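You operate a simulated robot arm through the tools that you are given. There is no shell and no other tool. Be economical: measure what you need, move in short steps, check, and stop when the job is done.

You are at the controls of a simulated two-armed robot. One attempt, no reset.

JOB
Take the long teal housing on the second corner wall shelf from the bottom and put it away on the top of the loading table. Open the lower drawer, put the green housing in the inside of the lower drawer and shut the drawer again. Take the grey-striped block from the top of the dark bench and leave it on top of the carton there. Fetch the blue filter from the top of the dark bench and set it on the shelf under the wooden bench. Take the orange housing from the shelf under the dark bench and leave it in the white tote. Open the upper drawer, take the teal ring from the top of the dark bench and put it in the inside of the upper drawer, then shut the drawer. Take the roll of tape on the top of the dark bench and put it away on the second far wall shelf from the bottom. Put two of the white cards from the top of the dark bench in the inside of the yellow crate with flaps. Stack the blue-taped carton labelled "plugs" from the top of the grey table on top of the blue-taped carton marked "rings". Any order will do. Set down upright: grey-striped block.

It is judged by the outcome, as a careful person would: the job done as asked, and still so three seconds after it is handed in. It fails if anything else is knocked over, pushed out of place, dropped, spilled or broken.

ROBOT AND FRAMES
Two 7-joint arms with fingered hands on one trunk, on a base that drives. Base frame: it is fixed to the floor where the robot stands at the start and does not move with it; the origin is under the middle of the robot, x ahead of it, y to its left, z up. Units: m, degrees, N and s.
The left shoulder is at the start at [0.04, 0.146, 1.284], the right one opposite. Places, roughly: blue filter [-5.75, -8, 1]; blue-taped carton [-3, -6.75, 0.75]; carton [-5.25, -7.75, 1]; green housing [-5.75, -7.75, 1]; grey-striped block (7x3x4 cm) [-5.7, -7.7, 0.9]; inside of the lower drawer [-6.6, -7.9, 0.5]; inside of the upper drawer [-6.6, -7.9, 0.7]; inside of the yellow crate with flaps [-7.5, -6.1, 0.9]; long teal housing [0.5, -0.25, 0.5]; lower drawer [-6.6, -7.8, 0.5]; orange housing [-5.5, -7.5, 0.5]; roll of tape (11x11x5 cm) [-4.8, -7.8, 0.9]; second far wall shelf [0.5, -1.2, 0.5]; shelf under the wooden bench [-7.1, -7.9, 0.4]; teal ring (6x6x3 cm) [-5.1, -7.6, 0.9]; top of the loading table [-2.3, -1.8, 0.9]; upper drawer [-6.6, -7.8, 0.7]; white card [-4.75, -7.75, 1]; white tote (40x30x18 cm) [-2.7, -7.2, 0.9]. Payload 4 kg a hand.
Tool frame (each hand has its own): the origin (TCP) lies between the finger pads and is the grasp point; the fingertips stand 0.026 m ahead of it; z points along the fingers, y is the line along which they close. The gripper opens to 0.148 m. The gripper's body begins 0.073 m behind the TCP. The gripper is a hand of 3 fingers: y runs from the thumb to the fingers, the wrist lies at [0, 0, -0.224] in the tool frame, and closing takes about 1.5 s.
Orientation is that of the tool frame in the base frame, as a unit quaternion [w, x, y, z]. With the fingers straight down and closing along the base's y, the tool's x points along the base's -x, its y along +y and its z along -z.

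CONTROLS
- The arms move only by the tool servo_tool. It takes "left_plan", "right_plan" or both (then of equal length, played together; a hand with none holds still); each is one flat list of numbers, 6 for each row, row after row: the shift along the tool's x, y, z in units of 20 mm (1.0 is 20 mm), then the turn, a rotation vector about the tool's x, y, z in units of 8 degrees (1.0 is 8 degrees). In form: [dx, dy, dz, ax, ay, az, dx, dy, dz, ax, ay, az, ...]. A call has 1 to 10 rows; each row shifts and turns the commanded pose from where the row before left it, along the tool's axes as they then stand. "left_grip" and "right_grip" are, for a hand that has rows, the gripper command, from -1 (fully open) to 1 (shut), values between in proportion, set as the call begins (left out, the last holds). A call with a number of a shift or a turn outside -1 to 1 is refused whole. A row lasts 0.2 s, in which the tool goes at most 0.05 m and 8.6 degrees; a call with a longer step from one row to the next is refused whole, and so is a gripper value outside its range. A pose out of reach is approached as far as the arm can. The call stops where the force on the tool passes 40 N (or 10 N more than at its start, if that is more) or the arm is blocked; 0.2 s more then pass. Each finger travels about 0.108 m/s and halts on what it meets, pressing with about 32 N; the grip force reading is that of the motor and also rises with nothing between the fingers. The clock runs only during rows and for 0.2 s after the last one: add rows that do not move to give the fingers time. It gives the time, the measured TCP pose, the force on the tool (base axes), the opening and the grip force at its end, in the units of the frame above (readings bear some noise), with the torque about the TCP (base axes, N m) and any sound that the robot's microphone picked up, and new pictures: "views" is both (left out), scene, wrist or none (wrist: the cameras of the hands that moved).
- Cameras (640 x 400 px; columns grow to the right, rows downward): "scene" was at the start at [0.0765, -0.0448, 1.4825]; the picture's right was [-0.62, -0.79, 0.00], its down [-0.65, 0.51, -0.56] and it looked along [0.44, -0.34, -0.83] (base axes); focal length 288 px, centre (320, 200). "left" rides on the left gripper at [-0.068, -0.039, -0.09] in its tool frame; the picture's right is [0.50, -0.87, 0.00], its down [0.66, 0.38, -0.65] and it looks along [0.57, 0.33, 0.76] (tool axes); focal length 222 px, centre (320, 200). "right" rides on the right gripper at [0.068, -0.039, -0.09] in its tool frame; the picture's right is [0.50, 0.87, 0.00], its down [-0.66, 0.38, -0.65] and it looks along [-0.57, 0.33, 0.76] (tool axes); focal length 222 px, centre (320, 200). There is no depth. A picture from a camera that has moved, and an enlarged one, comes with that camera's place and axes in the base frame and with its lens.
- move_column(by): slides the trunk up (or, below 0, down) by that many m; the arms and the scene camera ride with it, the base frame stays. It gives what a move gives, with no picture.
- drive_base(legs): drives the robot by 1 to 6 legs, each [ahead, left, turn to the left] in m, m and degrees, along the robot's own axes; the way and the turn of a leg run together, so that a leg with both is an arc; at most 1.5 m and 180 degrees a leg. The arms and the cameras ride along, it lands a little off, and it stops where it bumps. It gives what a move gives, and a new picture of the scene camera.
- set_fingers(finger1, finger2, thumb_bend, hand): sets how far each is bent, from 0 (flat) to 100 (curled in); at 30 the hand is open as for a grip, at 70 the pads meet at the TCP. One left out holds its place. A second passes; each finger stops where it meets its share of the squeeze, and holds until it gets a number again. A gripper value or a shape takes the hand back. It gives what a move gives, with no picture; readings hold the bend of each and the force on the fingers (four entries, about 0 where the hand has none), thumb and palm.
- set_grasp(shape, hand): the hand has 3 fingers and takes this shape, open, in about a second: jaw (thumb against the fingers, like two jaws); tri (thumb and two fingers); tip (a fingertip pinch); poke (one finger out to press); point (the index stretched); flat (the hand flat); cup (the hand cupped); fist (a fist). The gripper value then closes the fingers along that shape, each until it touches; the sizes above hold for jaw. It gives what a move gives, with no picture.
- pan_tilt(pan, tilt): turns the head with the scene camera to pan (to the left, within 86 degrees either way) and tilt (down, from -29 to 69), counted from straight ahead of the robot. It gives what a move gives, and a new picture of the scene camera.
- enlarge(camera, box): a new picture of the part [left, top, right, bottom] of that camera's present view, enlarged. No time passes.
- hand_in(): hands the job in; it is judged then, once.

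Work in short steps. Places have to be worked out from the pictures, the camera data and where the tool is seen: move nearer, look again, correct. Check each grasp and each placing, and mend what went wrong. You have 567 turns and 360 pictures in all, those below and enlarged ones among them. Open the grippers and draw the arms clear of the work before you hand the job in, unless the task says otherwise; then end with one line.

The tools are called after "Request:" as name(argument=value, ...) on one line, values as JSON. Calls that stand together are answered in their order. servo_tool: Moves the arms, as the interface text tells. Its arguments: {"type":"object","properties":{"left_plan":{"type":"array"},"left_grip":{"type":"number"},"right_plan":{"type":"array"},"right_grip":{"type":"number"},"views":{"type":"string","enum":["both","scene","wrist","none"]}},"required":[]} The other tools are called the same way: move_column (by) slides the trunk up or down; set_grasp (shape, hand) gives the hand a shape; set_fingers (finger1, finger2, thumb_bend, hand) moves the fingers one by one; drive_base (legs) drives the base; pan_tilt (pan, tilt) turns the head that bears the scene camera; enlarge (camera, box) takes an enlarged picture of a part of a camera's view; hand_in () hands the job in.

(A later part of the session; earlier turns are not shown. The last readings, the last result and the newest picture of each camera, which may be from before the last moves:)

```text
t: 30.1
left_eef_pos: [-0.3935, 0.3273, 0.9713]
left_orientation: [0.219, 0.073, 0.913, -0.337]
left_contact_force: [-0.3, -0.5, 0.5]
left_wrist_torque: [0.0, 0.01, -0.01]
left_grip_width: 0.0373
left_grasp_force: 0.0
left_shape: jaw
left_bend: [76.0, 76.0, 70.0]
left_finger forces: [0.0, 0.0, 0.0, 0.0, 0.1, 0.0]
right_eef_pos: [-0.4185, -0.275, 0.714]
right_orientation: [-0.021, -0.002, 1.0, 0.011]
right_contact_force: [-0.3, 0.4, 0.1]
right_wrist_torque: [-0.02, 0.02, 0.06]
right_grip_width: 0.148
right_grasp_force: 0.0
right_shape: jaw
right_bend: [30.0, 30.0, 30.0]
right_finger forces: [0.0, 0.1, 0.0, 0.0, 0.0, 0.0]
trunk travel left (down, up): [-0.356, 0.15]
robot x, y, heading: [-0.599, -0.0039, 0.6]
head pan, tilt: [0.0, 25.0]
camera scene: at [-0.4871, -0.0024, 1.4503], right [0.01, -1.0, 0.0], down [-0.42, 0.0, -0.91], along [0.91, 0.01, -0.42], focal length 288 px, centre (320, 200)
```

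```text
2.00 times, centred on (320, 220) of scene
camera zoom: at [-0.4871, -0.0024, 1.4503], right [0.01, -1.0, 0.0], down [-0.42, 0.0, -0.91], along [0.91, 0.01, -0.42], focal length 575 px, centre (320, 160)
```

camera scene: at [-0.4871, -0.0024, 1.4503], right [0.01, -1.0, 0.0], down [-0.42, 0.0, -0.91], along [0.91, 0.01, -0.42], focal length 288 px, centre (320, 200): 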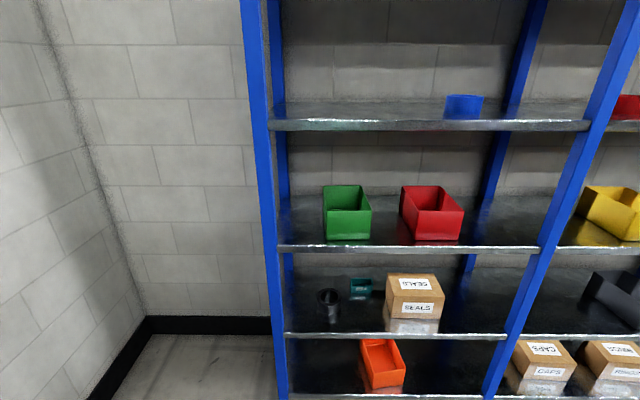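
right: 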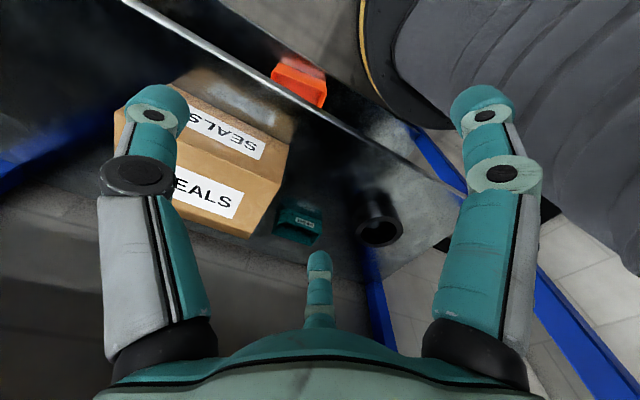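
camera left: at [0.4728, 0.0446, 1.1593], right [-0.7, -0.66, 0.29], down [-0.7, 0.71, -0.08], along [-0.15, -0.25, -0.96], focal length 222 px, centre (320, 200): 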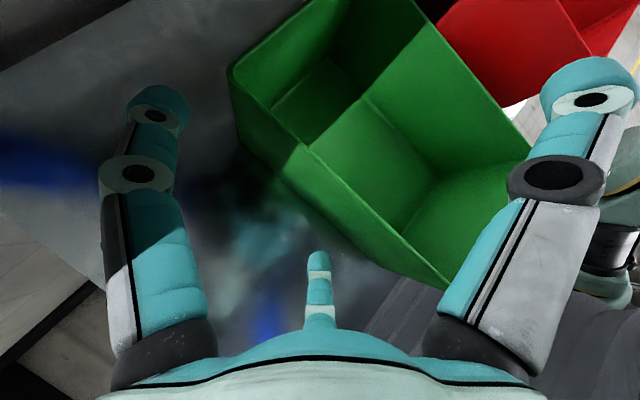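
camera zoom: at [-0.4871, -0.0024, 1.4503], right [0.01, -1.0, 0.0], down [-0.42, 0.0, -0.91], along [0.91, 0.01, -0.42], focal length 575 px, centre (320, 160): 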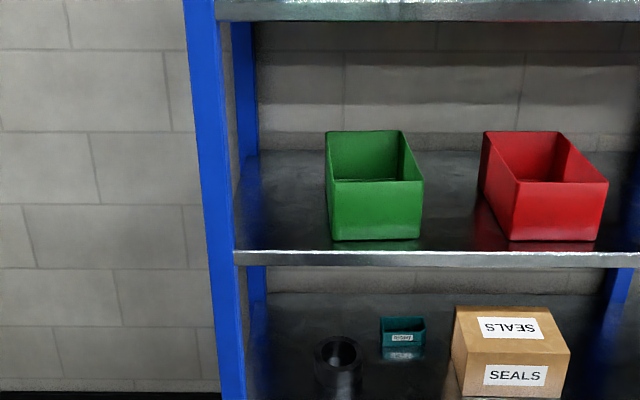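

Something under the right arm blocks the trunk's descent. I look down at the robot's own body.

Request:
pan_tilt(pan=-60, tilt=69)

Request:
enlarge(camera="right", box=[0, 0, 640, 400])

```text
t: 31.4
left_eef_pos: [-0.3947, 0.3258, 0.9708]
left_orientation: [0.219, 0.074, 0.913, -0.338]
left_contact_force: [-0.2, 0.2, -0.2]
left_wrist_torque: [0.01, 0.03, -0.02]
left_grip_width: 0.0373
left_grasp_force: 0.1
left_shape: jaw
left_bend: [76.0, 76.0, 70.0]
left_finger forces: [0.0, 0.0, 0.0, 0.1, 0.1, 0.0]
right_eef_pos: [-0.4259, -0.2702, 0.7086]
right_orientation: [-0.033, -0.001, 0.999, 0.015]
right_contact_force: [1.4, 0.4, 0.2]
right_wrist_torque: [-0.02, 0.0, -0.01]
right_grip_width: 0.1476
right_grasp_force: 0.0
right_shape: jaw
right_bend: [30.0, 30.0, 30.0]
right_finger forces: [0.0, 0.0, 0.1, 0.0, 0.1, 0.0]
trunk travel left (down, up): [-0.356, 0.15]
robot x, y, heading: [-0.5982, -0.0059, 0.6]
head pan, tilt: [-60.0, 68.8]
camera scene: at [-0.5509, -0.0515, 1.3893], right [-0.86, -0.51, 0.0], down [-0.48, 0.8, -0.36], along [0.18, -0.31, -0.93], focal length 288 px, centre (320, 200)
```

scene: 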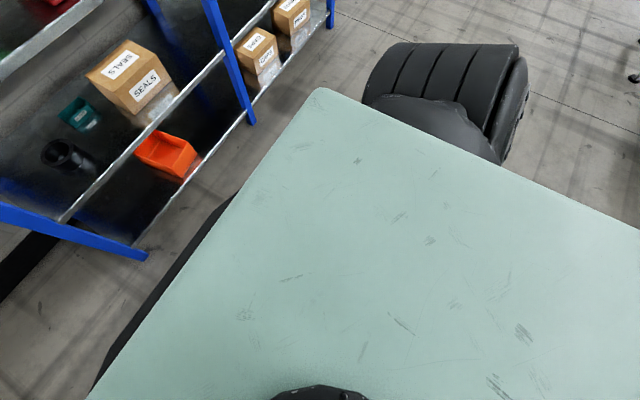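

```text
1.00 times, centred on (320, 200) of right (not enlarged: the box is as wide or as high as the picture)
camera zoom: at [-0.4887, -0.3131, 0.8004], right [-0.5, 0.86, 0.06], down [0.7, 0.36, 0.62], along [0.52, 0.35, -0.78], focal length 222 px, centre (320, 200)
```

zoom: 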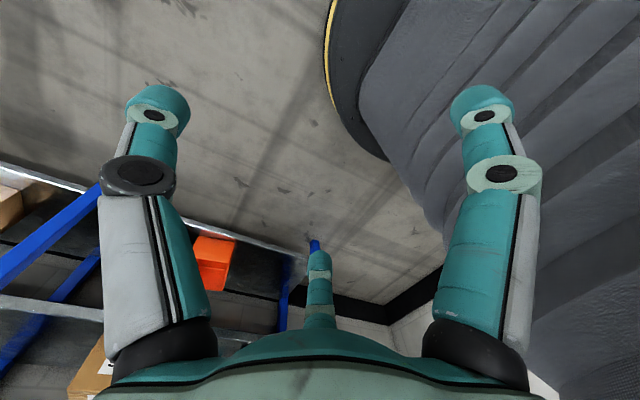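

The right arm sits tight against the torso bellows. I raise it and move it forward/outward.

Request:
servo_tool(right_plan=[-0.8, -0.5, -1, 0, 0, 0, -0.8, -0.5, -1, 0, 0, 0, -0.8, -0.5, -1, 0, 0, 0, -0.8, -0.5, -1, 0, 0, 0, -0.8, -0.5, -1, 0, 0, 0, -0.8, -0.5, -1, 0, 0, 0], views="scene")

Request:
pan_tilt(pan=-60, tilt=45)

```text
t: 31.9
left_eef_pos: [-0.3937, 0.3271, 0.9713]
left_orientation: [0.218, 0.073, 0.913, -0.338]
left_contact_force: [-0.8, 0.5, 0.1]
left_wrist_torque: [0.01, 0.03, -0.02]
left_grip_width: 0.0374
left_grasp_force: 0.1
left_shape: jaw
left_bend: [76.0, 76.0, 70.0]
left_finger forces: [0.0, 0.0, 0.0, 0.1, 0.1, 0.0]
right_eef_pos: [-0.4092, -0.1925, 0.7233]
right_orientation: [-0.018, 0.027, 0.994, 0.106]
right_contact_force: [-4.2, -25.1, -6.2]
right_wrist_torque: [-0.09, -0.43, 1.65]
right_grip_width: 0.1478
right_grasp_force: 0.1
right_shape: jaw
right_bend: [42.0, 30.0, 30.0]
right_finger forces: [0.0, 0.0, 0.0, 0.1, 0.0, 0.0]
trunk travel left (down, up): [-0.356, 0.15]
robot x, y, heading: [-0.5982, -0.0028, 0.8]
head pan, tilt: [-60.0, 68.8]
stopped in row 2 (right hand): the force on the tool passed its limit at 95 N (the readings are from after the stop); the commanded pose is now the measured one
camera scene: at [-0.5502, -0.0507, 1.3901], right [-0.86, -0.51, 0.0], down [-0.48, 0.8, -0.36], along [0.18, -0.31, -0.93], focal length 288 px, centre (320, 200)
```

scene: 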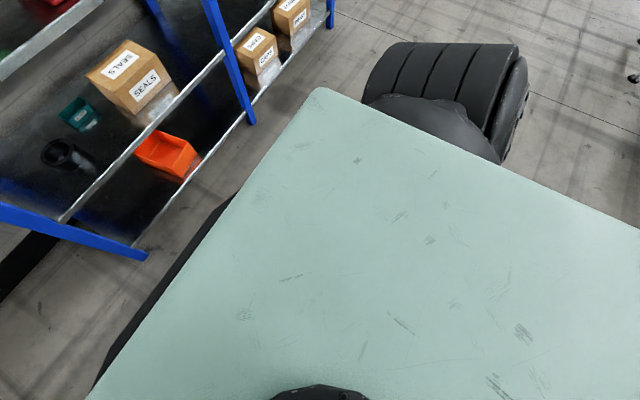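

```text
t: 32.8
left_eef_pos: [-0.3932, 0.3263, 0.9746]
left_orientation: [0.218, 0.073, 0.913, -0.338]
left_contact_force: [0.1, 0.0, -0.7]
left_wrist_torque: [0.01, 0.01, 0.02]
left_grip_width: 0.0372
left_grasp_force: 0.0
left_shape: jaw
left_bend: [76.0, 76.0, 70.0]
left_finger forces: [0.0, 0.0, 0.1, 0.0, 0.0, 0.1]
right_eef_pos: [-0.4092, -0.1924, 0.7285]
right_orientation: [-0.013, 0.027, 0.994, 0.108]
right_contact_force: [-3.9, -25.4, -7.4]
right_wrist_torque: [-0.11, -0.45, 1.68]
right_grip_width: 0.1476
right_grasp_force: 0.0
right_shape: jaw
right_bend: [42.0, 30.0, 30.0]
right_finger forces: [0.1, 0.1, 0.0, 0.0, 0.0, 0.0]
trunk travel left (down, up): [-0.356, 0.15]
robot x, y, heading: [-0.6003, -0.0046, 0.7]
head pan, tilt: [-60.0, 45.0]
camera scene: at [-0.5377, -0.0737, 1.4214], right [-0.86, -0.51, 0.0], down [-0.36, 0.61, -0.71], along [0.36, -0.61, -0.71], focal length 288 px, centre (320, 200)
```

scene: 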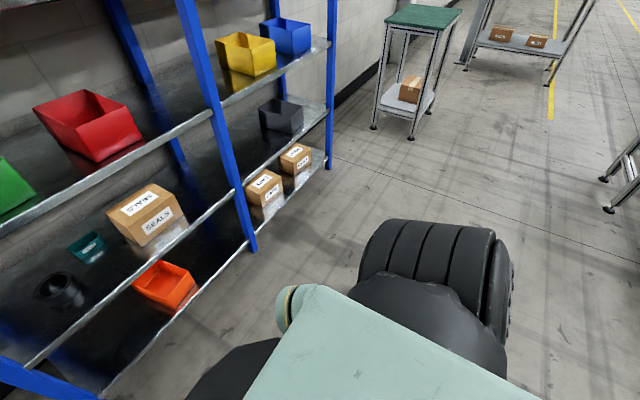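

The right hand swung against the torso; I move it outward and then up and forward gently.

Request:
servo_tool(right_plan=[0, -0.7, 0, 0, 0, 0, 0, -0.7, 0, 0, 0, 0, 0, -0.7, 0, 0, 0, 0, 0, -0.7, 0, 0, 0, 0], views="wrist")

```text
t: 34.0
left_eef_pos: [-0.394, 0.3269, 0.9784]
left_orientation: [0.218, 0.073, 0.913, -0.338]
left_contact_force: [0.2, 0.1, 0.4]
left_wrist_torque: [0.02, -0.02, 0.02]
left_grip_width: 0.0373
left_grasp_force: 0.0
left_shape: jaw
left_bend: [76.0, 76.0, 70.0]
left_finger forces: [0.0, 0.0, 0.1, 0.1, 0.0, 0.0]
right_eef_pos: [-0.4178, -0.2084, 0.7213]
right_orientation: [-0.019, -0.027, 0.992, 0.124]
right_contact_force: [1.7, -4.9, 0.8]
right_wrist_torque: [-0.04, -0.01, 0.35]
right_grip_width: 0.1478
right_grasp_force: 0.0
right_shape: jaw
right_bend: [33.0, 30.0, 30.0]
right_finger forces: [0.0, 0.1, 0.0, 0.1, 0.0, 0.0]
trunk travel left (down, up): [-0.356, 0.15]
robot x, y, heading: [-0.5974, -0.0026, 0.8]
head pan, tilt: [-60.0, 45.0]
stopped in row 4 (right hand): the arm was blocked; the commanded pose is now the measured one
camera right: at [-0.4808, -0.2725, 0.8016], right [-0.54, 0.81, 0.23], down [0.66, 0.24, 0.71], along [0.52, 0.53, -0.67], focal length 222 px, centre (320, 200)
```

right: 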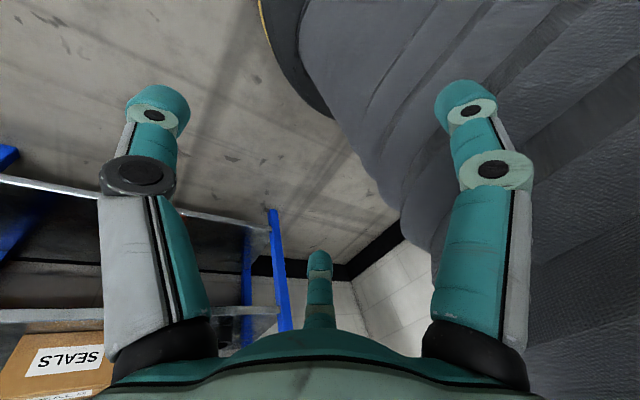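

Blocked again; I undo the descent by raising the trunk back up.

Request:
move_column(by=0.12)

Request:
servo_tool(right_plan=[0, -0.5, 0, 0, 0, 0, 0, -0.5, 0, 0, 0, 0, 0, -0.5, 0, 0, 0, 0, 0, -0.5, 0, 0, 0, 0], views="scene")

```text
t: 35.5
left_eef_pos: [-0.3941, 0.3275, 1.0732]
left_orientation: [0.218, 0.073, 0.913, -0.338]
left_contact_force: [-0.2, -0.1, 1.1]
left_wrist_torque: [0.01, 0.04, -0.01]
left_grip_width: 0.0372
left_grasp_force: 0.0
left_shape: jaw
left_bend: [76.0, 76.0, 70.0]
left_finger forces: [0.0, 0.0, 0.0, 0.0, 0.0, 0.0]
right_eef_pos: [-0.3957, -0.2106, 0.8197]
right_orientation: [-0.002, -0.024, 0.992, 0.125]
right_contact_force: [0.5, -4.4, 1.9]
right_wrist_torque: [-0.01, 0.08, 0.29]
right_grip_width: 0.1475
right_grasp_force: 0.0
right_shape: jaw
right_bend: [31.0, 30.0, 30.0]
right_finger forces: [0.1, 0.0, 0.1, 0.0, 0.0, 0.1]
trunk travel left (down, up): [-0.476, 0.03]
robot x, y, heading: [-0.6001, -0.0013, 0.6]
head pan, tilt: [-60.0, 45.0]
```

```text
t: 36.5
left_eef_pos: [-0.3944, 0.3256, 1.0745]
left_orientation: [0.219, 0.074, 0.912, -0.338]
left_contact_force: [0.0, -0.2, -0.2]
left_wrist_torque: [0.02, 0.02, 0.0]
left_grip_width: 0.0373
left_grasp_force: 0.1
left_shape: jaw
left_bend: [76.0, 76.0, 70.0]
left_finger forces: [0.0, 0.1, 0.0, 0.1, 0.0, 0.0]
right_eef_pos: [-0.4217, -0.2483, 0.8025]
right_orientation: [-0.029, -0.022, 0.991, 0.127]
right_contact_force: [-0.6, -0.7, -0.8]
right_wrist_torque: [0.0, 0.01, -0.01]
right_grip_width: 0.1479
right_grasp_force: 0.0
right_shape: jaw
right_bend: [30.0, 30.0, 30.0]
right_finger forces: [0.1, 0.0, 0.0, 0.0, 0.1, 0.0]
trunk travel left (down, up): [-0.476, 0.03]
robot x, y, heading: [-0.6008, -0.001, 0.6]
head pan, tilt: [-60.0, 45.0]
camera scene: at [-0.5386, -0.0741, 1.5207], right [-0.86, -0.51, 0.0], down [-0.36, 0.61, -0.71], along [0.36, -0.61, -0.71], focal length 288 px, centre (320, 200)
```

scene: 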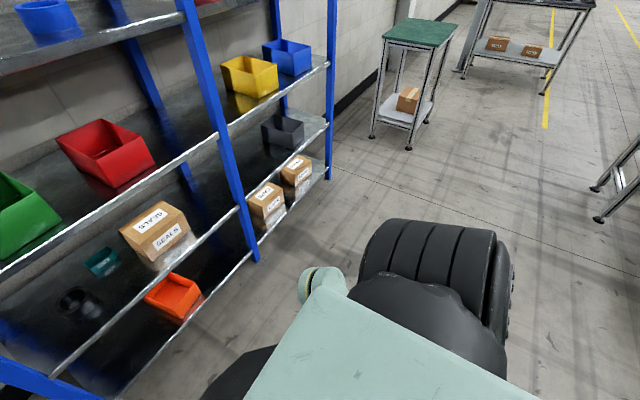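

Released. Now forward, right and up in modest steps.

Request:
servo_tool(right_plan=[-0.7, -0.5, -0.7, 0, 0, 0, -0.7, -0.5, -0.7, 0, 0, 0, -0.7, -0.5, -0.7, 0, 0, 0, -0.7, -0.5, -0.7, 0, 0, 0, -0.7, -0.5, -0.7, 0, 0, 0, -0.7, -0.5, -0.7, 0, 0, 0, -0.7, -0.3, -0.3, 0, 0, 0, -0.7, -0.3, -0.3, 0, 0, 0], views="scene")

```text
t: 38.2
left_eef_pos: [-0.3928, 0.3267, 1.073]
left_orientation: [0.219, 0.073, 0.913, -0.337]
left_contact_force: [0.3, 0.6, -0.3]
left_wrist_torque: [-0.02, 0.04, 0.02]
left_grip_width: 0.0373
left_grasp_force: 0.0
left_shape: jaw
left_bend: [76.0, 76.0, 70.0]
left_finger forces: [0.0, 0.0, 0.1, 0.1, 0.0, 0.0]
right_eef_pos: [-0.299, -0.3365, 0.8728]
right_orientation: [-0.028, -0.021, 0.991, 0.127]
right_contact_force: [-0.1, -0.1, 0.1]
right_wrist_torque: [-0.01, -0.01, 0.01]
right_grip_width: 0.148
right_grasp_force: 0.2
right_shape: jaw
right_bend: [30.0, 30.0, 30.0]
right_finger forces: [0.0, 0.1, 0.0, 0.0, 0.0, 0.1]
trunk travel left (down, up): [-0.476, 0.03]
robot x, y, heading: [-0.5992, -0.0018, 0.6]
head pan, tilt: [-60.0, 45.0]
camera scene: at [-0.5375, -0.0739, 1.52], right [-0.86, -0.51, 0.0], down [-0.36, 0.61, -0.71], along [0.36, -0.61, -0.71], focal length 288 px, centre (320, 200)
```

scene: 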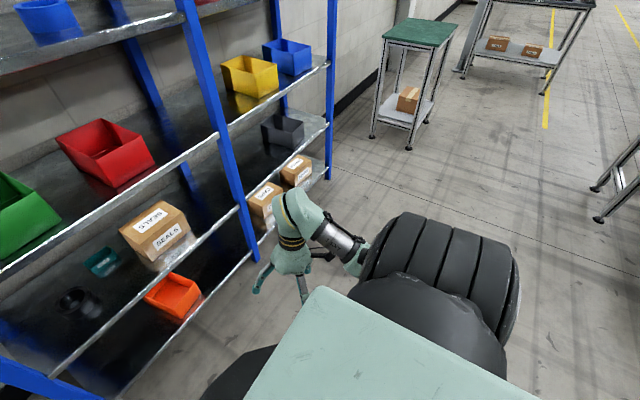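

Now I square the right hand and tilt it to point forward.

Request:
servo_tool(right_plan=[0, 0, 0, 0.9, 0, 0, 0, 0, 0, 0.9, 0, 0, -1, 0, 0, 0, -0.75, 0, -1, 0, 0, 0, -0.75, 0, -1, 0, 0, 0, -0.75, 0, -1, 0, 0, 0, -0.75, 0, -1, 0, 0, 0, -0.75, 0, -1, 0, 0, 0, -0.75, 0, -1, 0, 0, 0, -0.75, 0, -1, 0, 0, 0, -0.75, 0], views="scene")

```text
t: 40.6
left_eef_pos: [-0.3938, 0.327, 1.074]
left_orientation: [0.219, 0.073, 0.913, -0.338]
left_contact_force: [0.9, -0.2, 0.3]
left_wrist_torque: [0.03, -0.01, 0.01]
left_grip_width: 0.0373
left_grasp_force: 0.0
left_shape: jaw
left_bend: [76.0, 76.0, 70.0]
left_finger forces: [0.1, 0.1, 0.0, 0.0, 0.1, 0.0]
right_eef_pos: [-0.1632, -0.3929, 0.9334]
right_orientation: [0.372, -0.037, 0.926, -0.057]
right_contact_force: [-0.4, 0.1, 0.0]
right_wrist_torque: [-0.02, -0.01, -0.02]
right_grip_width: 0.1481
right_grasp_force: 0.1
right_shape: jaw
right_bend: [30.0, 30.0, 30.0]
right_finger forces: [0.1, 0.0, 0.0, 0.1, 0.1, 0.0]
trunk travel left (down, up): [-0.476, 0.03]
robot x, y, heading: [-0.6011, -0.0029, 1.0]
head pan, tilt: [-60.0, 45.0]
stopped in row 10 (right hand): the arm was blocked; the commanded pose is now the measured one
camera scene: at [-0.5381, -0.0733, 1.521], right [-0.86, -0.51, 0.0], down [-0.36, 0.61, -0.71], along [0.36, -0.61, -0.71], focal length 288 px, centre (320, 200)
```

scene: 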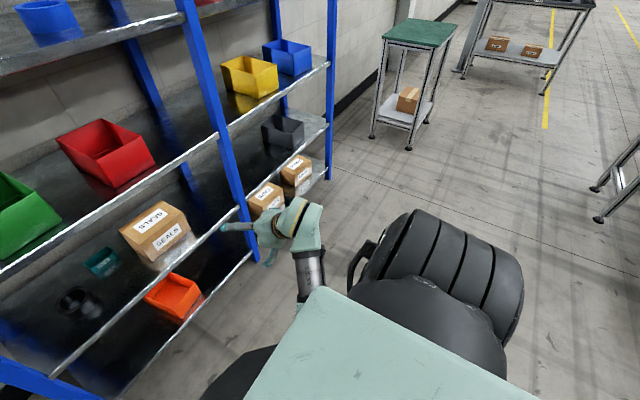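

The rotation paused at about 44°; I try continuing while extending the arm forward.

Request:
servo_tool(right_plan=[-0.3, 0, 0.9, 0, -0.5, 0, -0.3, 0, 0.9, 0, -0.5, 0, -0.3, 0, 0.9, 0, -0.5, 0, -0.3, 0, 0.9, 0, -0.5, 0, -0.3, 0, 0.9, 0, -0.5, 0, -0.3, 0, 0.9, 0, -0.5, 0], views="scene")

```text
t: 42.0
left_eef_pos: [-0.3934, 0.3238, 1.075]
left_orientation: [0.218, 0.073, 0.913, -0.337]
left_contact_force: [1.1, -0.9, 0.3]
left_wrist_torque: [0.0, -0.01, -0.03]
left_grip_width: 0.0371
left_grasp_force: 0.0
left_shape: jaw
left_bend: [76.0, 76.0, 70.0]
left_finger forces: [0.1, 0.0, 0.0, 0.0, 0.1, 0.1]
right_eef_pos: [-0.0553, -0.3943, 0.8969]
right_orientation: [0.558, -0.047, 0.827, -0.047]
right_contact_force: [-0.3, 0.2, -0.2]
right_wrist_torque: [-0.03, 0.0, 0.03]
right_grip_width: 0.1481
right_grasp_force: 0.0
right_shape: jaw
right_bend: [30.0, 30.0, 30.0]
right_finger forces: [0.1, 0.0, 0.2, 0.1, 0.0, 0.1]
trunk travel left (down, up): [-0.476, 0.03]
robot x, y, heading: [-0.5993, -0.0041, 0.3]
head pan, tilt: [-60.0, 45.0]
camera scene: at [-0.5375, -0.0755, 1.5199], right [-0.86, -0.51, 0.0], down [-0.36, 0.61, -0.71], along [0.36, -0.61, -0.71], focal length 288 px, centre (320, 200)
```

scene: 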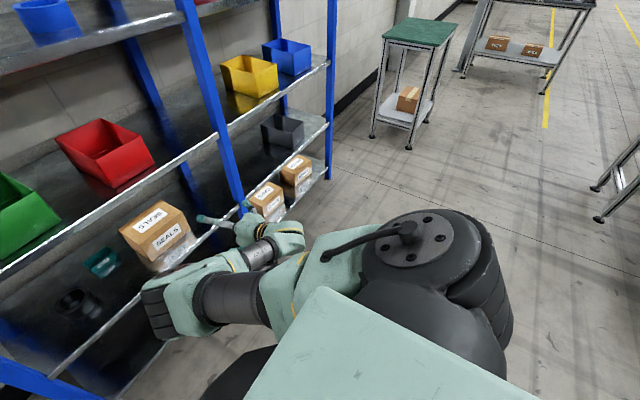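

The right elbow has swung inward. I try turning the right hand half-way round about its own axis (a more natural pose for this arm) in free space.

Request:
servo_tool(right_plan=[0, 0, 0, 0, 0, 1, 0, 0, 0, 0, 0, 1, 0, 0, 0, 0, 0, 1, 0, 0, 0, 0, 0, 1, 0, 0, 0, 0, 0, 1, 0, 0, 0, 0, 0, 1, 0, 0, 0, 0, 0, 1, 0, 0, 0, 0, 0, 1, 0, 0, 0, 0, 0, 1, 0, 0, 0, 0, 0, 1], views="scene")

```text
t: 44.2
left_eef_pos: [-0.3951, 0.3261, 1.0737]
left_orientation: [0.218, 0.073, 0.913, -0.337]
left_contact_force: [-0.2, 0.6, -0.3]
left_wrist_torque: [0.01, 0.01, -0.01]
left_grip_width: 0.0372
left_grasp_force: 0.0
left_shape: jaw
left_bend: [76.0, 76.0, 70.0]
left_finger forces: [0.1, 0.0, 0.0, 0.0, 0.0, 0.0]
right_eef_pos: [-0.0546, -0.3944, 0.8962]
right_orientation: [0.458, 0.496, 0.663, 0.323]
right_contact_force: [0.3, 1.1, 0.3]
right_wrist_torque: [0.02, -0.01, -0.01]
right_grip_width: 0.1481
right_grasp_force: 0.0
right_shape: jaw
right_bend: [30.0, 30.0, 30.0]
right_finger forces: [0.1, 0.0, 0.0, 0.0, 0.0, 0.0]
trunk travel left (down, up): [-0.476, 0.03]
robot x, y, heading: [-0.6003, -0.0006, 0.7]
head pan, tilt: [-60.0, 45.0]
camera scene: at [-0.538, -0.0738, 1.52], right [-0.86, -0.51, 0.0], down [-0.36, 0.61, -0.71], along [0.36, -0.61, -0.71], focal length 288 px, centre (320, 200)
```

scene: 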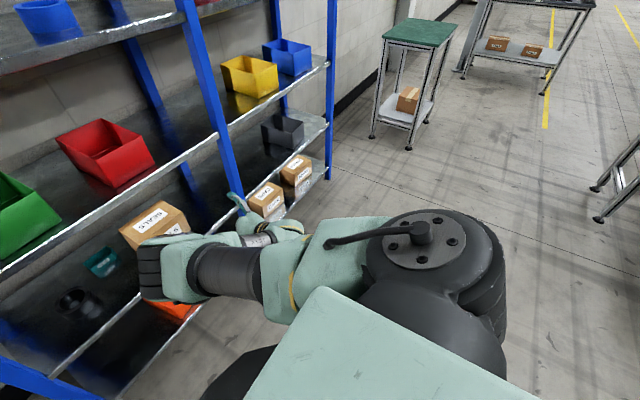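

Continue the turn to see whether the elbow gets to a better place.

Request:
servo_tool(right_plan=[0, 0, 0, 0, 0, 1, 0, 0, 0, 0, 0, 1, 0, 0, 0, 0, 0, 1, 0, 0, 0, 0, 0, 1, 0, 0, 0, 0, 0, 1, 0, 0, 0, 0, 0, 1, 0, 0, 0, 0, 0, 1, 0, 0, 0, 0, 0, 1, 0, 0, 0, 0, 0, 1, 0, 0, 0, 0, 0, 1], views="scene")

```text
t: 46.4
left_eef_pos: [-0.3932, 0.3264, 1.0733]
left_orientation: [0.219, 0.073, 0.913, -0.337]
left_contact_force: [-0.2, -0.8, -0.2]
left_wrist_torque: [0.01, 0.01, 0.03]
left_grip_width: 0.0371
left_grasp_force: 0.0
left_shape: jaw
left_bend: [76.0, 76.0, 70.0]
left_finger forces: [0.0, 0.0, 0.0, 0.0, 0.1, 0.0]
right_eef_pos: [-0.0553, -0.3935, 0.897]
right_orientation: [0.142, 0.807, 0.19, 0.541]
right_contact_force: [0.1, 0.3, 1.8]
right_wrist_torque: [0.01, 0.05, 0.01]
right_grip_width: 0.1476
right_grasp_force: 0.1
right_shape: jaw
right_bend: [30.0, 30.0, 30.0]
right_finger forces: [0.0, 0.0, 0.0, 0.0, 0.1, 0.0]
trunk travel left (down, up): [-0.476, 0.03]
robot x, y, heading: [-0.6, 0.0003, 0.7]
head pan, tilt: [-60.0, 45.0]
camera scene: at [-0.538, -0.0736, 1.52], right [-0.86, -0.51, 0.0], down [-0.36, 0.61, -0.71], along [0.36, -0.61, -0.71], focal length 288 px, centre (320, 200)
```

scene: 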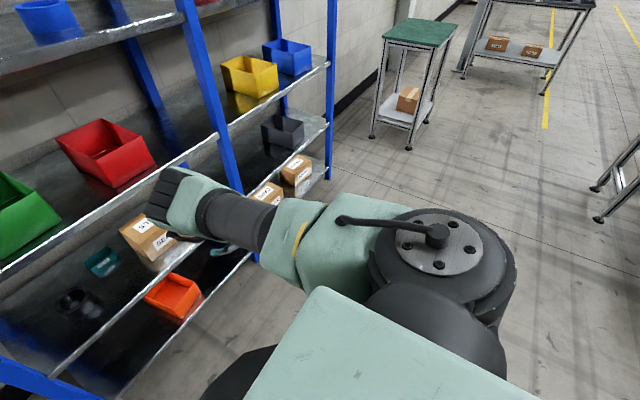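

Request:
servo_tool(right_plan=[0, 0, 0, 0, 0, 1, 0, 0, 0, 0, 0, 1, 0, 0, 0, 0, 0, 0.5, 0, 0, -1, 0, 0, 0, 0, 0, -1, 0, 0, 0, 0, 0, -1, 0, 0, 0, 0, 0, -1, 0, 0, 0, 0, 0, -1, 0, 0, 0, 0, 0, -1, 0, 0, 0], views="scene")

```text
t: 48.4
left_eef_pos: [-0.3944, 0.3271, 1.0725]
left_orientation: [0.219, 0.072, 0.913, -0.338]
left_contact_force: [-0.7, 1.0, -0.5]
left_wrist_torque: [-0.01, -0.01, 0.0]
left_grip_width: 0.0373
left_grasp_force: 0.0
left_shape: jaw
left_bend: [76.0, 76.0, 70.0]
left_finger forces: [0.1, 0.1, 0.0, 0.0, 0.0, 0.1]
right_eef_pos: [-0.1671, -0.3898, 0.9452]
right_orientation: [0.048, 0.827, 0.047, 0.558]
right_contact_force: [-0.5, -0.3, 0.0]
right_wrist_torque: [-0.01, -0.02, -0.03]
right_grip_width: 0.148
right_grasp_force: 0.0
right_shape: jaw
right_bend: [30.0, 30.0, 30.0]
right_finger forces: [0.0, 0.0, 0.0, 0.0, 0.0, 0.0]
trunk travel left (down, up): [-0.476, 0.03]
robot x, y, heading: [-0.5972, -0.0037, 0.5]
head pan, tilt: [-60.0, 45.0]
camera scene: at [-0.5384, -0.0734, 1.5201], right [-0.86, -0.51, 0.0], down [-0.36, 0.61, -0.71], along [0.36, -0.61, -0.71], focal length 288 px, centre (320, 200)
```

scene: 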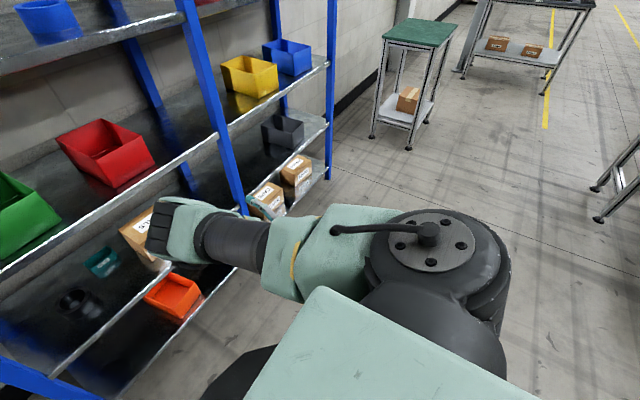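

The right arm can work like this. Now I unroll the left hand in free space and open it, to see how its elbow behaves when pointing forward.

Request:
servo_tool(left_plan=[0, 0, 0, -0.875, 0, 0, 0, 0, 0, -0.875, 0, 0, 0, 0, 0, -0.875, 0, 0, 0, 0, 0, -0.875, 0, 0, 0, 0, 0, -0.875, 0, 0, 0, 0, 0, -0.875, 0, 0, -0.8, 0, 0, 0, -0.75, 0, -0.8, 0, 0, 0, -0.75, 0, -0.8, 0, 0, 0, -0.75, 0, -0.8, 0, 0, 0, -0.75, 0], left_grip=-1, views="none")

Request:
pan_tilt(pan=30, tilt=45)

```text
t: 50.6
left_eef_pos: [-0.2879, 0.455, 1.0763]
left_orientation: [0.428, -0.007, 0.904, 0.013]
left_contact_force: [-0.5, 0.3, -0.1]
left_wrist_torque: [-0.01, -0.01, -0.02]
left_grip_width: 0.1479
left_grasp_force: 0.0
left_shape: jaw
left_bend: [30.0, 30.0, 30.0]
left_finger forces: [0.0, 0.0, 0.0, 0.0, 0.1, 0.0]
left hand out of reach, approached as far as the arm can: row 1, 2, 3, 4, 5, 6, 10
right_eef_pos: [-0.167, -0.39, 0.9446]
right_orientation: [0.048, 0.827, 0.047, 0.559]
right_contact_force: [-0.7, 0.2, 0.7]
right_wrist_torque: [-0.01, 0.03, 0.0]
right_grip_width: 0.1483
right_grasp_force: 0.0
right_shape: jaw
right_bend: [30.0, 30.0, 30.0]
right_finger forces: [0.0, 0.1, 0.1, 0.0, 0.0, 0.0]
trunk travel left (down, up): [-0.476, 0.03]
robot x, y, heading: [-0.6008, -0.0042, 0.7]
head pan, tilt: [-60.0, 45.0]
```

```text
t: 52.2
left_eef_pos: [-0.2878, 0.4547, 1.0758]
left_orientation: [0.427, -0.007, 0.904, 0.013]
left_contact_force: [0.1, 0.1, -1.2]
left_wrist_torque: [-0.02, -0.01, 0.0]
left_grip_width: 0.1478
left_grasp_force: 0.0
left_shape: jaw
left_bend: [30.0, 30.0, 30.0]
left_finger forces: [0.0, 0.0, 0.0, 0.0, 0.1, 0.0]
right_eef_pos: [-0.1665, -0.3903, 0.9432]
right_orientation: [0.047, 0.828, 0.048, 0.557]
right_contact_force: [-0.5, -0.2, 0.4]
right_wrist_torque: [-0.02, -0.01, 0.03]
right_grip_width: 0.148
right_grasp_force: 0.1
right_shape: jaw
right_bend: [30.0, 30.0, 30.0]
right_finger forces: [0.1, 0.0, 0.1, 0.1, 0.1, 0.0]
trunk travel left (down, up): [-0.476, 0.03]
robot x, y, heading: [-0.5996, -0.002, 0.6]
head pan, tilt: [30.0, 45.0]
camera scene: at [-0.5095, 0.0376, 1.52], right [0.51, -0.86, 0.0], down [-0.61, -0.36, -0.71], along [0.61, 0.36, -0.71], focal length 288 px, centre (320, 200)
```

scene: 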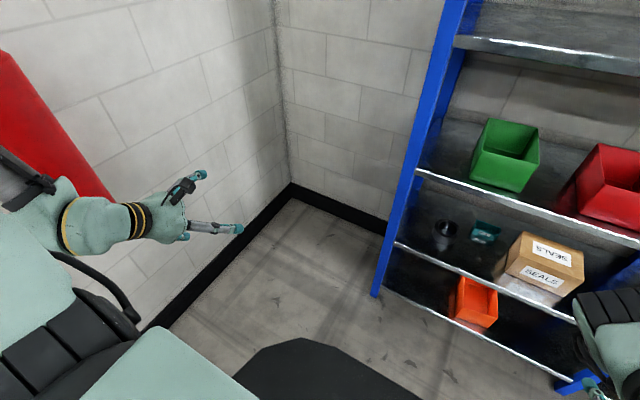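

I bring the left hand in front of the left shoulder, lower and forward.

Request:
servo_tool(left_plan=[0, -1, 1, 0, 0, 0, 0, -1, 1, 0, 0, 0, 0, -1, 1, 0, 0, 0, 0, -1, 1, 0, 0, 0, 0, -1, 1, 0, 0, 0, 0, -1, 1, 0, 0, 0, 0, -1, 1, 0, 0, 0, 0, -1, 1, 0, 0, 0, 0, -1, 1, 0, 0, 0, 0, -1, 1, 0, 0, 0], views="scene")

```text
t: 54.5
left_eef_pos: [-0.1474, 0.3056, 1.0169]
left_orientation: [0.428, -0.007, 0.904, 0.013]
left_contact_force: [-0.7, 0.0, 0.0]
left_wrist_torque: [0.01, -0.03, -0.01]
left_grip_width: 0.148
left_grasp_force: 0.0
left_shape: jaw
left_bend: [30.0, 30.0, 30.0]
left_finger forces: [0.1, 0.0, 0.0, 0.1, 0.1, 0.1]
left hand out of reach, approached as far as the arm can: row 1, 2, 6, 7, 8, 9, 10
right_eef_pos: [-0.1676, -0.3895, 0.9443]
right_orientation: [0.048, 0.827, 0.048, 0.557]
right_contact_force: [-0.2, -0.6, 0.3]
right_wrist_torque: [-0.04, -0.02, 0.0]
right_grip_width: 0.1478
right_grasp_force: 0.1
right_shape: jaw
right_bend: [30.0, 30.0, 30.0]
right_finger forces: [0.0, 0.1, 0.0, 0.1, 0.1, 0.0]
trunk travel left (down, up): [-0.476, 0.03]
robot x, y, heading: [-0.6007, -0.0021, 0.7]
head pan, tilt: [30.0, 45.0]
camera scene: at [-0.51, 0.0369, 1.5201], right [0.51, -0.86, 0.0], down [-0.61, -0.36, -0.71], along [0.61, 0.36, -0.71], focal length 288 px, centre (320, 200)
```

scene: 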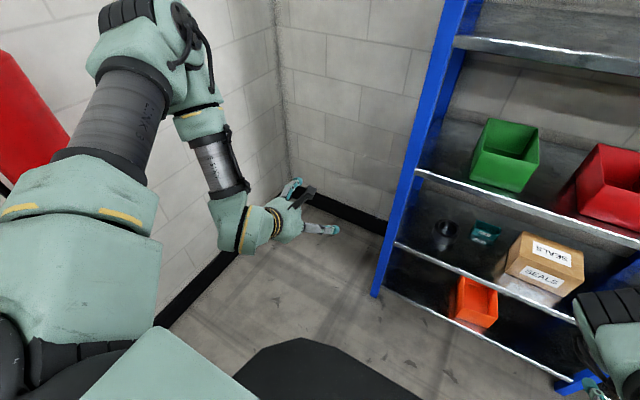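

I zoom on the second shelf's objects to measure them.

Request:
enlarge(camera="scene", box=[400, 190, 560, 290])

```text
4.00 times, centred on (480, 240) of scene
camera zoom: at [-0.51, 0.0369, 1.5201], right [0.51, -0.86, 0.0], down [-0.61, -0.36, -0.71], along [0.61, 0.36, -0.71], focal length 1150 px, centre (-320, 40)
```

zoom: 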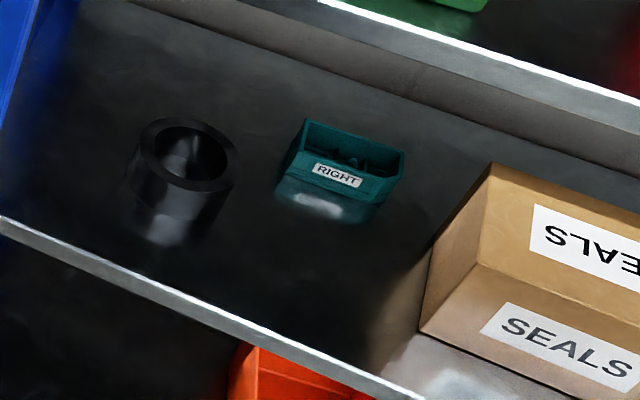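

I check how the fingers are laid out when closing: take a wrist picture of the left hand partly closed.

Request:
servo_tool(left_plan=[0, 0, 0, 0, 0, 0, 0, 0, 0, 0, 0, 0, 0, 0, 0, 0, 0, 0, 0, 0, 0, 0, 0, 0, 0, 0, 0, 0, 0, 0], left_grip=0.3, views="wrist")

Request:
servo_tool(left_plan=[0, 0, 0, 0, 0, 0, 0, 0, 0, 0, 0, 0, 0, 0, 0, 0, 0, 0, 0, 0, 0, 0, 0, 0, 0, 0, 0, 0, 0, 0], left_grip=1, views="wrist")

```text
t: 55.6
left_eef_pos: [-0.1458, 0.3056, 1.0184]
left_orientation: [0.428, -0.009, 0.904, 0.015]
left_contact_force: [-0.6, -0.9, -0.1]
left_wrist_torque: [-0.03, 0.01, 0.02]
left_grip_width: 0.0522
left_grasp_force: 0.1
left_shape: jaw
left_bend: [77.0, 77.0, 70.0]
left_finger forces: [0.0, 0.0, 0.0, 0.0, 0.0, 0.0]
right_eef_pos: [-0.1663, -0.3892, 0.9439]
right_orientation: [0.048, 0.828, 0.048, 0.557]
right_contact_force: [0.3, 0.9, -0.8]
right_wrist_torque: [0.02, 0.03, 0.01]
right_grip_width: 0.1481
right_grasp_force: 0.1
right_shape: jaw
right_bend: [30.0, 30.0, 30.0]
right_finger forces: [0.1, 0.0, 0.0, 0.1, 0.0, 0.1]
trunk travel left (down, up): [-0.476, 0.03]
robot x, y, heading: [-0.6011, -0.0002, 0.6]
head pan, tilt: [30.0, 45.0]
camera left: at [-0.1736, 0.264, 1.126], right [-0.3, -0.87, -0.4], down [-0.93, 0.36, -0.08], along [0.22, 0.35, -0.91], focal length 222 px, centre (320, 200)
```

left: 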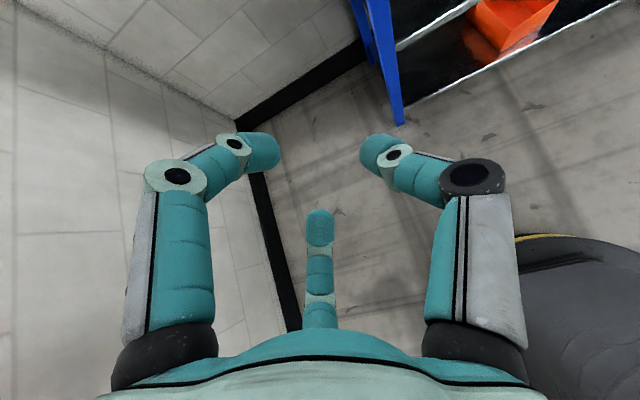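

```text
t: 56.9
left_eef_pos: [-0.1462, 0.3059, 1.0163]
left_orientation: [0.427, -0.007, 0.904, 0.013]
left_contact_force: [-0.7, -0.7, 0.3]
left_wrist_torque: [0.03, 0.0, -0.05]
left_grip_width: 0.0
left_grasp_force: 32.8
left_shape: jaw
left_bend: [70.0, 70.0, 70.0]
left_finger forces: [0.1, 0.0, 0.0, 0.0, 0.1, 0.0]
right_eef_pos: [-0.1679, -0.3892, 0.944]
right_orientation: [0.046, 0.827, 0.049, 0.557]
right_contact_force: [-0.8, 0.4, -0.7]
right_wrist_torque: [0.01, 0.0, 0.03]
right_grip_width: 0.1483
right_grasp_force: 0.1
right_shape: jaw
right_bend: [30.0, 30.0, 30.0]
right_finger forces: [0.1, 0.1, 0.0, 0.0, 0.0, 0.1]
trunk travel left (down, up): [-0.476, 0.03]
robot x, y, heading: [-0.5986, -0.0063, 0.8]
head pan, tilt: [30.0, 45.0]
camera left: at [-0.1736, 0.264, 1.1259], right [-0.3, -0.87, -0.4], down [-0.93, 0.36, -0.08], along [0.22, 0.35, -0.91], focal length 222 px, centre (320, 200)
```

left: 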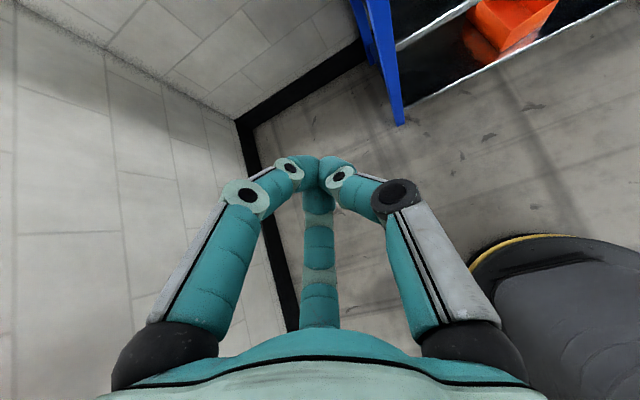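

The digits close radially (thumb at −y, two fingers at ±30° on the +y side), so I should grip across narrow dimensions. I now lower the trunk with both hands forward, well clear of the torso.

Request:
move_column(by=-0.4)

Request:
pan_tilt(pan=-20, tilt=40)

```text
t: 60.7
left_eef_pos: [-0.1454, 0.3052, 0.6154]
left_orientation: [0.427, -0.007, 0.904, 0.014]
left_contact_force: [0.8, 0.0, -0.6]
left_wrist_torque: [0.01, 0.01, 0.0]
left_grip_width: 0.0
left_grasp_force: 32.1
left_shape: jaw
left_bend: [70.0, 70.0, 70.0]
left_finger forces: [0.0, 0.0, 0.1, 0.1, 0.1, 0.1]
right_eef_pos: [-0.167, -0.39, 0.5423]
right_orientation: [0.048, 0.828, 0.047, 0.557]
right_contact_force: [0.5, -0.3, -0.2]
right_wrist_torque: [-0.01, -0.03, 0.03]
right_grip_width: 0.1482
right_grasp_force: 0.1
right_shape: jaw
right_bend: [30.0, 30.0, 30.0]
right_finger forces: [0.0, 0.0, 0.0, 0.0, 0.0, 0.0]
trunk travel left (down, up): [-0.076, 0.43]
robot x, y, heading: [-0.6056, -0.002, 0.6]
head pan, tilt: [30.0, 45.0]
```

```text
t: 61.9
left_eef_pos: [-0.145, 0.3059, 0.615]
left_orientation: [0.428, -0.008, 0.904, 0.014]
left_contact_force: [-0.3, -0.4, -0.5]
left_wrist_torque: [-0.01, 0.0, 0.0]
left_grip_width: 0.0001
left_grasp_force: 31.7
left_shape: jaw
left_bend: [70.0, 70.0, 70.0]
left_finger forces: [0.0, 0.0, 0.0, 0.1, 0.0, 0.0]
right_eef_pos: [-0.1667, -0.3896, 0.5429]
right_orientation: [0.047, 0.828, 0.048, 0.557]
right_contact_force: [0.5, 0.3, -0.4]
right_wrist_torque: [0.06, 0.0, -0.01]
right_grip_width: 0.1481
right_grasp_force: 0.1
right_shape: jaw
right_bend: [30.0, 30.0, 30.0]
right_finger forces: [0.0, 0.0, 0.1, 0.0, 0.0, 0.0]
trunk travel left (down, up): [-0.076, 0.43]
robot x, y, heading: [-0.5992, -0.0046, 0.6]
head pan, tilt: [-20.0, 40.0]
camera scene: at [-0.4992, -0.0319, 1.126], right [-0.33, -0.94, 0.0], down [-0.61, 0.21, -0.77], along [0.72, -0.25, -0.64], focal length 288 px, centre (320, 200)
```

scene: 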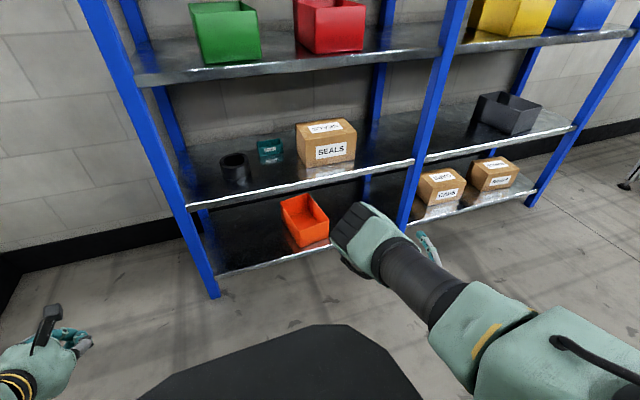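

I stretch the right arm forward in front of the shelf to see how the elbow settles.

Request:
servo_tool(right_plan=[0.7, -0.65, 0.96, 0, 0, 0, 0.7, -0.65, 0.96, 0, 0, 0, 0.7, -0.65, 0.96, 0, 0, 0, 0.7, -0.65, 0.96, 0, 0, 0, 0.7, -0.65, 0.96, 0, 0, 0, 0.7, -0.65, 0.96, 0, 0, 0, 0.7, -0.65, 0.96, 0, 0, 0, 0.7, -0.65, 0.96, 0, 0, 0, 0.7, -0.65, 0.96, 0, 0, 0, 0.7, -0.65, 0.96, 0, 0, 0], views="scene")

```text
t: 64.1
left_eef_pos: [-0.1462, 0.3061, 0.6152]
left_orientation: [0.427, -0.008, 0.904, 0.014]
left_contact_force: [-0.2, 0.4, 1.0]
left_wrist_torque: [-0.03, 0.03, 0.03]
left_grip_width: 0.0
left_grasp_force: 32.5
left_shape: jaw
left_bend: [70.0, 70.0, 70.0]
left_finger forces: [0.1, 0.0, 0.0, 0.1, 0.0, 0.0]
right_eef_pos: [0.0617, -0.2486, 0.5819]
right_orientation: [0.048, 0.828, 0.048, 0.557]
right_contact_force: [-0.1, -0.8, 0.6]
right_wrist_torque: [-0.01, -0.01, -0.02]
right_grip_width: 0.1481
right_grasp_force: 0.0
right_shape: jaw
right_bend: [30.0, 30.0, 30.0]
right_finger forces: [0.0, 0.0, 0.0, 0.0, 0.0, 0.1]
trunk travel left (down, up): [-0.076, 0.43]
robot x, y, heading: [-0.6021, -0.0056, 0.6]
head pan, tilt: [-20.0, 40.0]
camera scene: at [-0.4992, -0.0317, 1.126], right [-0.33, -0.94, 0.0], down [-0.61, 0.21, -0.77], along [0.72, -0.25, -0.64], focal length 288 px, centre (320, 200)
```

scene: 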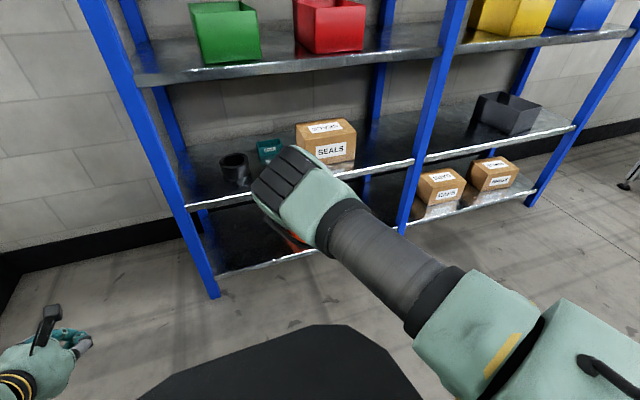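

Elbow rides high. I turn the hand a further quarter about its axis, which seems to swing the elbow outward.

Request:
servo_tool(right_plan=[0, 0, 0, 0, 0, 1, 0, 0, 0, 0, 0, 1, 0, 0, 0, 0, 0, 1, 0, 0, 0, 0, 0, 1, 0, 0, 0, 0, 0, 1, 0, 0, 0, 0, 0, 1, 0, 0, 0, 0, 0, 1, 0, 0, 0, 0, 0, 1, 0, 0, 0, 0, 0, 1, 0, 0, 0, 0, 0, 1], views="scene")

```text
t: 66.3
left_eef_pos: [-0.1457, 0.3062, 0.6151]
left_orientation: [0.427, -0.008, 0.904, 0.014]
left_contact_force: [-0.6, 0.6, 0.1]
left_wrist_torque: [-0.01, 0.02, 0.0]
left_grip_width: 0.0001
left_grasp_force: 32.0
left_shape: jaw
left_bend: [70.0, 70.0, 70.0]
left_finger forces: [0.1, 0.1, 0.0, 0.0, 0.0, 0.0]
right_eef_pos: [0.054, -0.2518, 0.5773]
right_orientation: [-0.306, 0.681, -0.467, 0.474]
right_contact_force: [-0.4, 0.0, 0.7]
right_wrist_torque: [0.01, -0.02, 0.0]
right_grip_width: 0.1479
right_grasp_force: 0.0
right_shape: jaw
right_bend: [30.0, 30.0, 30.0]
right_finger forces: [0.0, 0.0, 0.0, 0.1, 0.0, 0.1]
right hand out of reach, approached as far as the arm can: row 10
trunk travel left (down, up): [-0.076, 0.43]
robot x, y, heading: [-0.6027, -0.0047, 0.9]
head pan, tilt: [-20.0, 40.0]
camera scene: at [-0.4992, -0.0319, 1.126], right [-0.33, -0.94, 0.0], down [-0.61, 0.21, -0.77], along [0.72, -0.25, -0.64], focal length 288 px, centre (320, 200)
```

scene: 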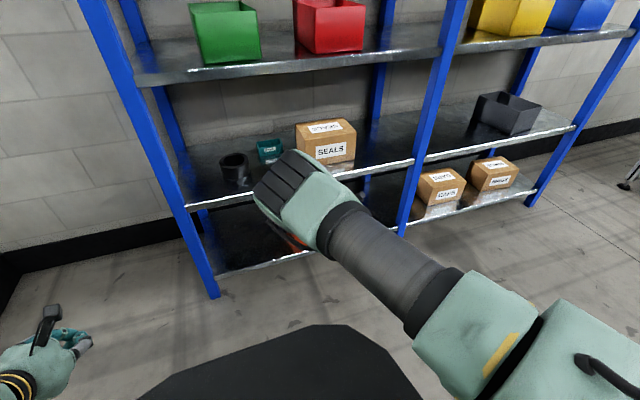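

No gain; turning back the other way gave a lower elbow earlier, so I rotate back by about 160–170° and look.

Request:
servo_tool(right_plan=[0, 0, 0, 0, 0, -1, 0, 0, 0, 0, 0, -1, 0, 0, 0, 0, 0, -1, 0, 0, 0, 0, 0, -1, 0, 0, 0, 0, 0, -1, 0, 0, 0, 0, 0, -1, 0, 0, 0, 0, 0, -1, 0, 0, 0, 0, 0, -1, 0, 0, 0, 0, 0, -1, 0, 0, 0, 0, 0, -1], views="none")

Request:
servo_tool(right_plan=[0, 0, 0, 0, 0, -1, 0, 0, 0, 0, 0, -1, 0, 0, 0, 0, 0, -1, 0, 0, 0, 0, 0, -1, 0, 0, 0, 0, 0, -1, 0, 0, 0, 0, 0, -1, 0, 0, 0, 0, 0, -1, 0, 0, 0, 0, 0, -1, 0, 0, 0, 0, 0, -1, 0, 0, 0, 0, 0, -1], views="scene")

```text
t: 68.5
left_eef_pos: [-0.1468, 0.3064, 0.6151]
left_orientation: [0.427, -0.008, 0.904, 0.014]
left_contact_force: [-0.4, 0.6, -0.1]
left_wrist_torque: [-0.02, 0.01, -0.01]
left_grip_width: 0.0
left_grasp_force: 31.9
left_shape: jaw
left_bend: [70.0, 70.0, 70.0]
left_finger forces: [0.0, 0.0, 0.0, 0.0, 0.1, 0.0]
right_eef_pos: [0.0551, -0.2529, 0.5758]
right_orientation: [0.07, 0.822, 0.083, 0.559]
right_contact_force: [1.0, 0.4, -0.3]
right_wrist_torque: [0.02, 0.04, 0.0]
right_grip_width: 0.148
right_grasp_force: 0.0
right_shape: jaw
right_bend: [30.0, 30.0, 30.0]
right_finger forces: [0.0, 0.0, 0.0, 0.0, 0.0, 0.1]
trunk travel left (down, up): [-0.076, 0.43]
robot x, y, heading: [-0.6014, 0.0, 0.8]
head pan, tilt: [-20.0, 40.0]
```

```text
t: 70.7
left_eef_pos: [-0.1459, 0.3054, 0.6154]
left_orientation: [0.426, -0.007, 0.904, 0.013]
left_contact_force: [-0.4, 0.0, -0.8]
left_wrist_torque: [0.01, 0.03, 0.0]
left_grip_width: 0.0
left_grasp_force: 31.8
left_shape: jaw
left_bend: [70.0, 70.0, 70.0]
left_finger forces: [0.0, 0.1, 0.1, 0.0, 0.0, 0.0]
right_eef_pos: [0.0527, -0.2517, 0.5768]
right_orientation: [0.414, 0.576, 0.591, 0.382]
right_contact_force: [0.2, 0.4, 0.6]
right_wrist_torque: [-0.03, 0.01, 0.01]
right_grip_width: 0.148
right_grasp_force: 0.1
right_shape: jaw
right_bend: [30.0, 30.0, 30.0]
right_finger forces: [0.1, 0.1, 0.0, 0.0, 0.0, 0.1]
trunk travel left (down, up): [-0.076, 0.43]
robot x, y, heading: [-0.6026, -0.0026, 0.8]
head pan, tilt: [-20.0, 40.0]
camera scene: at [-0.4992, -0.0319, 1.126], right [-0.33, -0.94, 0.0], down [-0.61, 0.21, -0.77], along [0.72, -0.25, -0.64], focal length 288 px, centre (320, 200)
```

scene: 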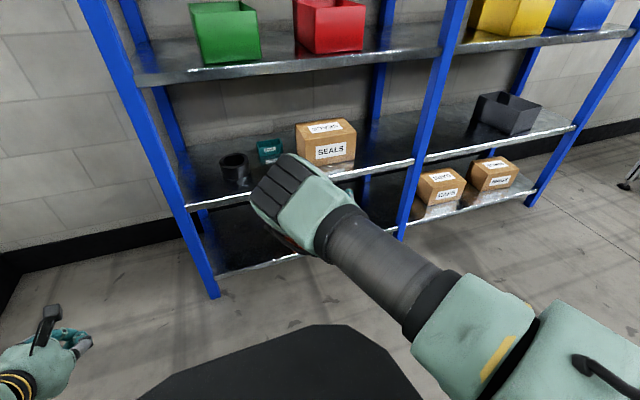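

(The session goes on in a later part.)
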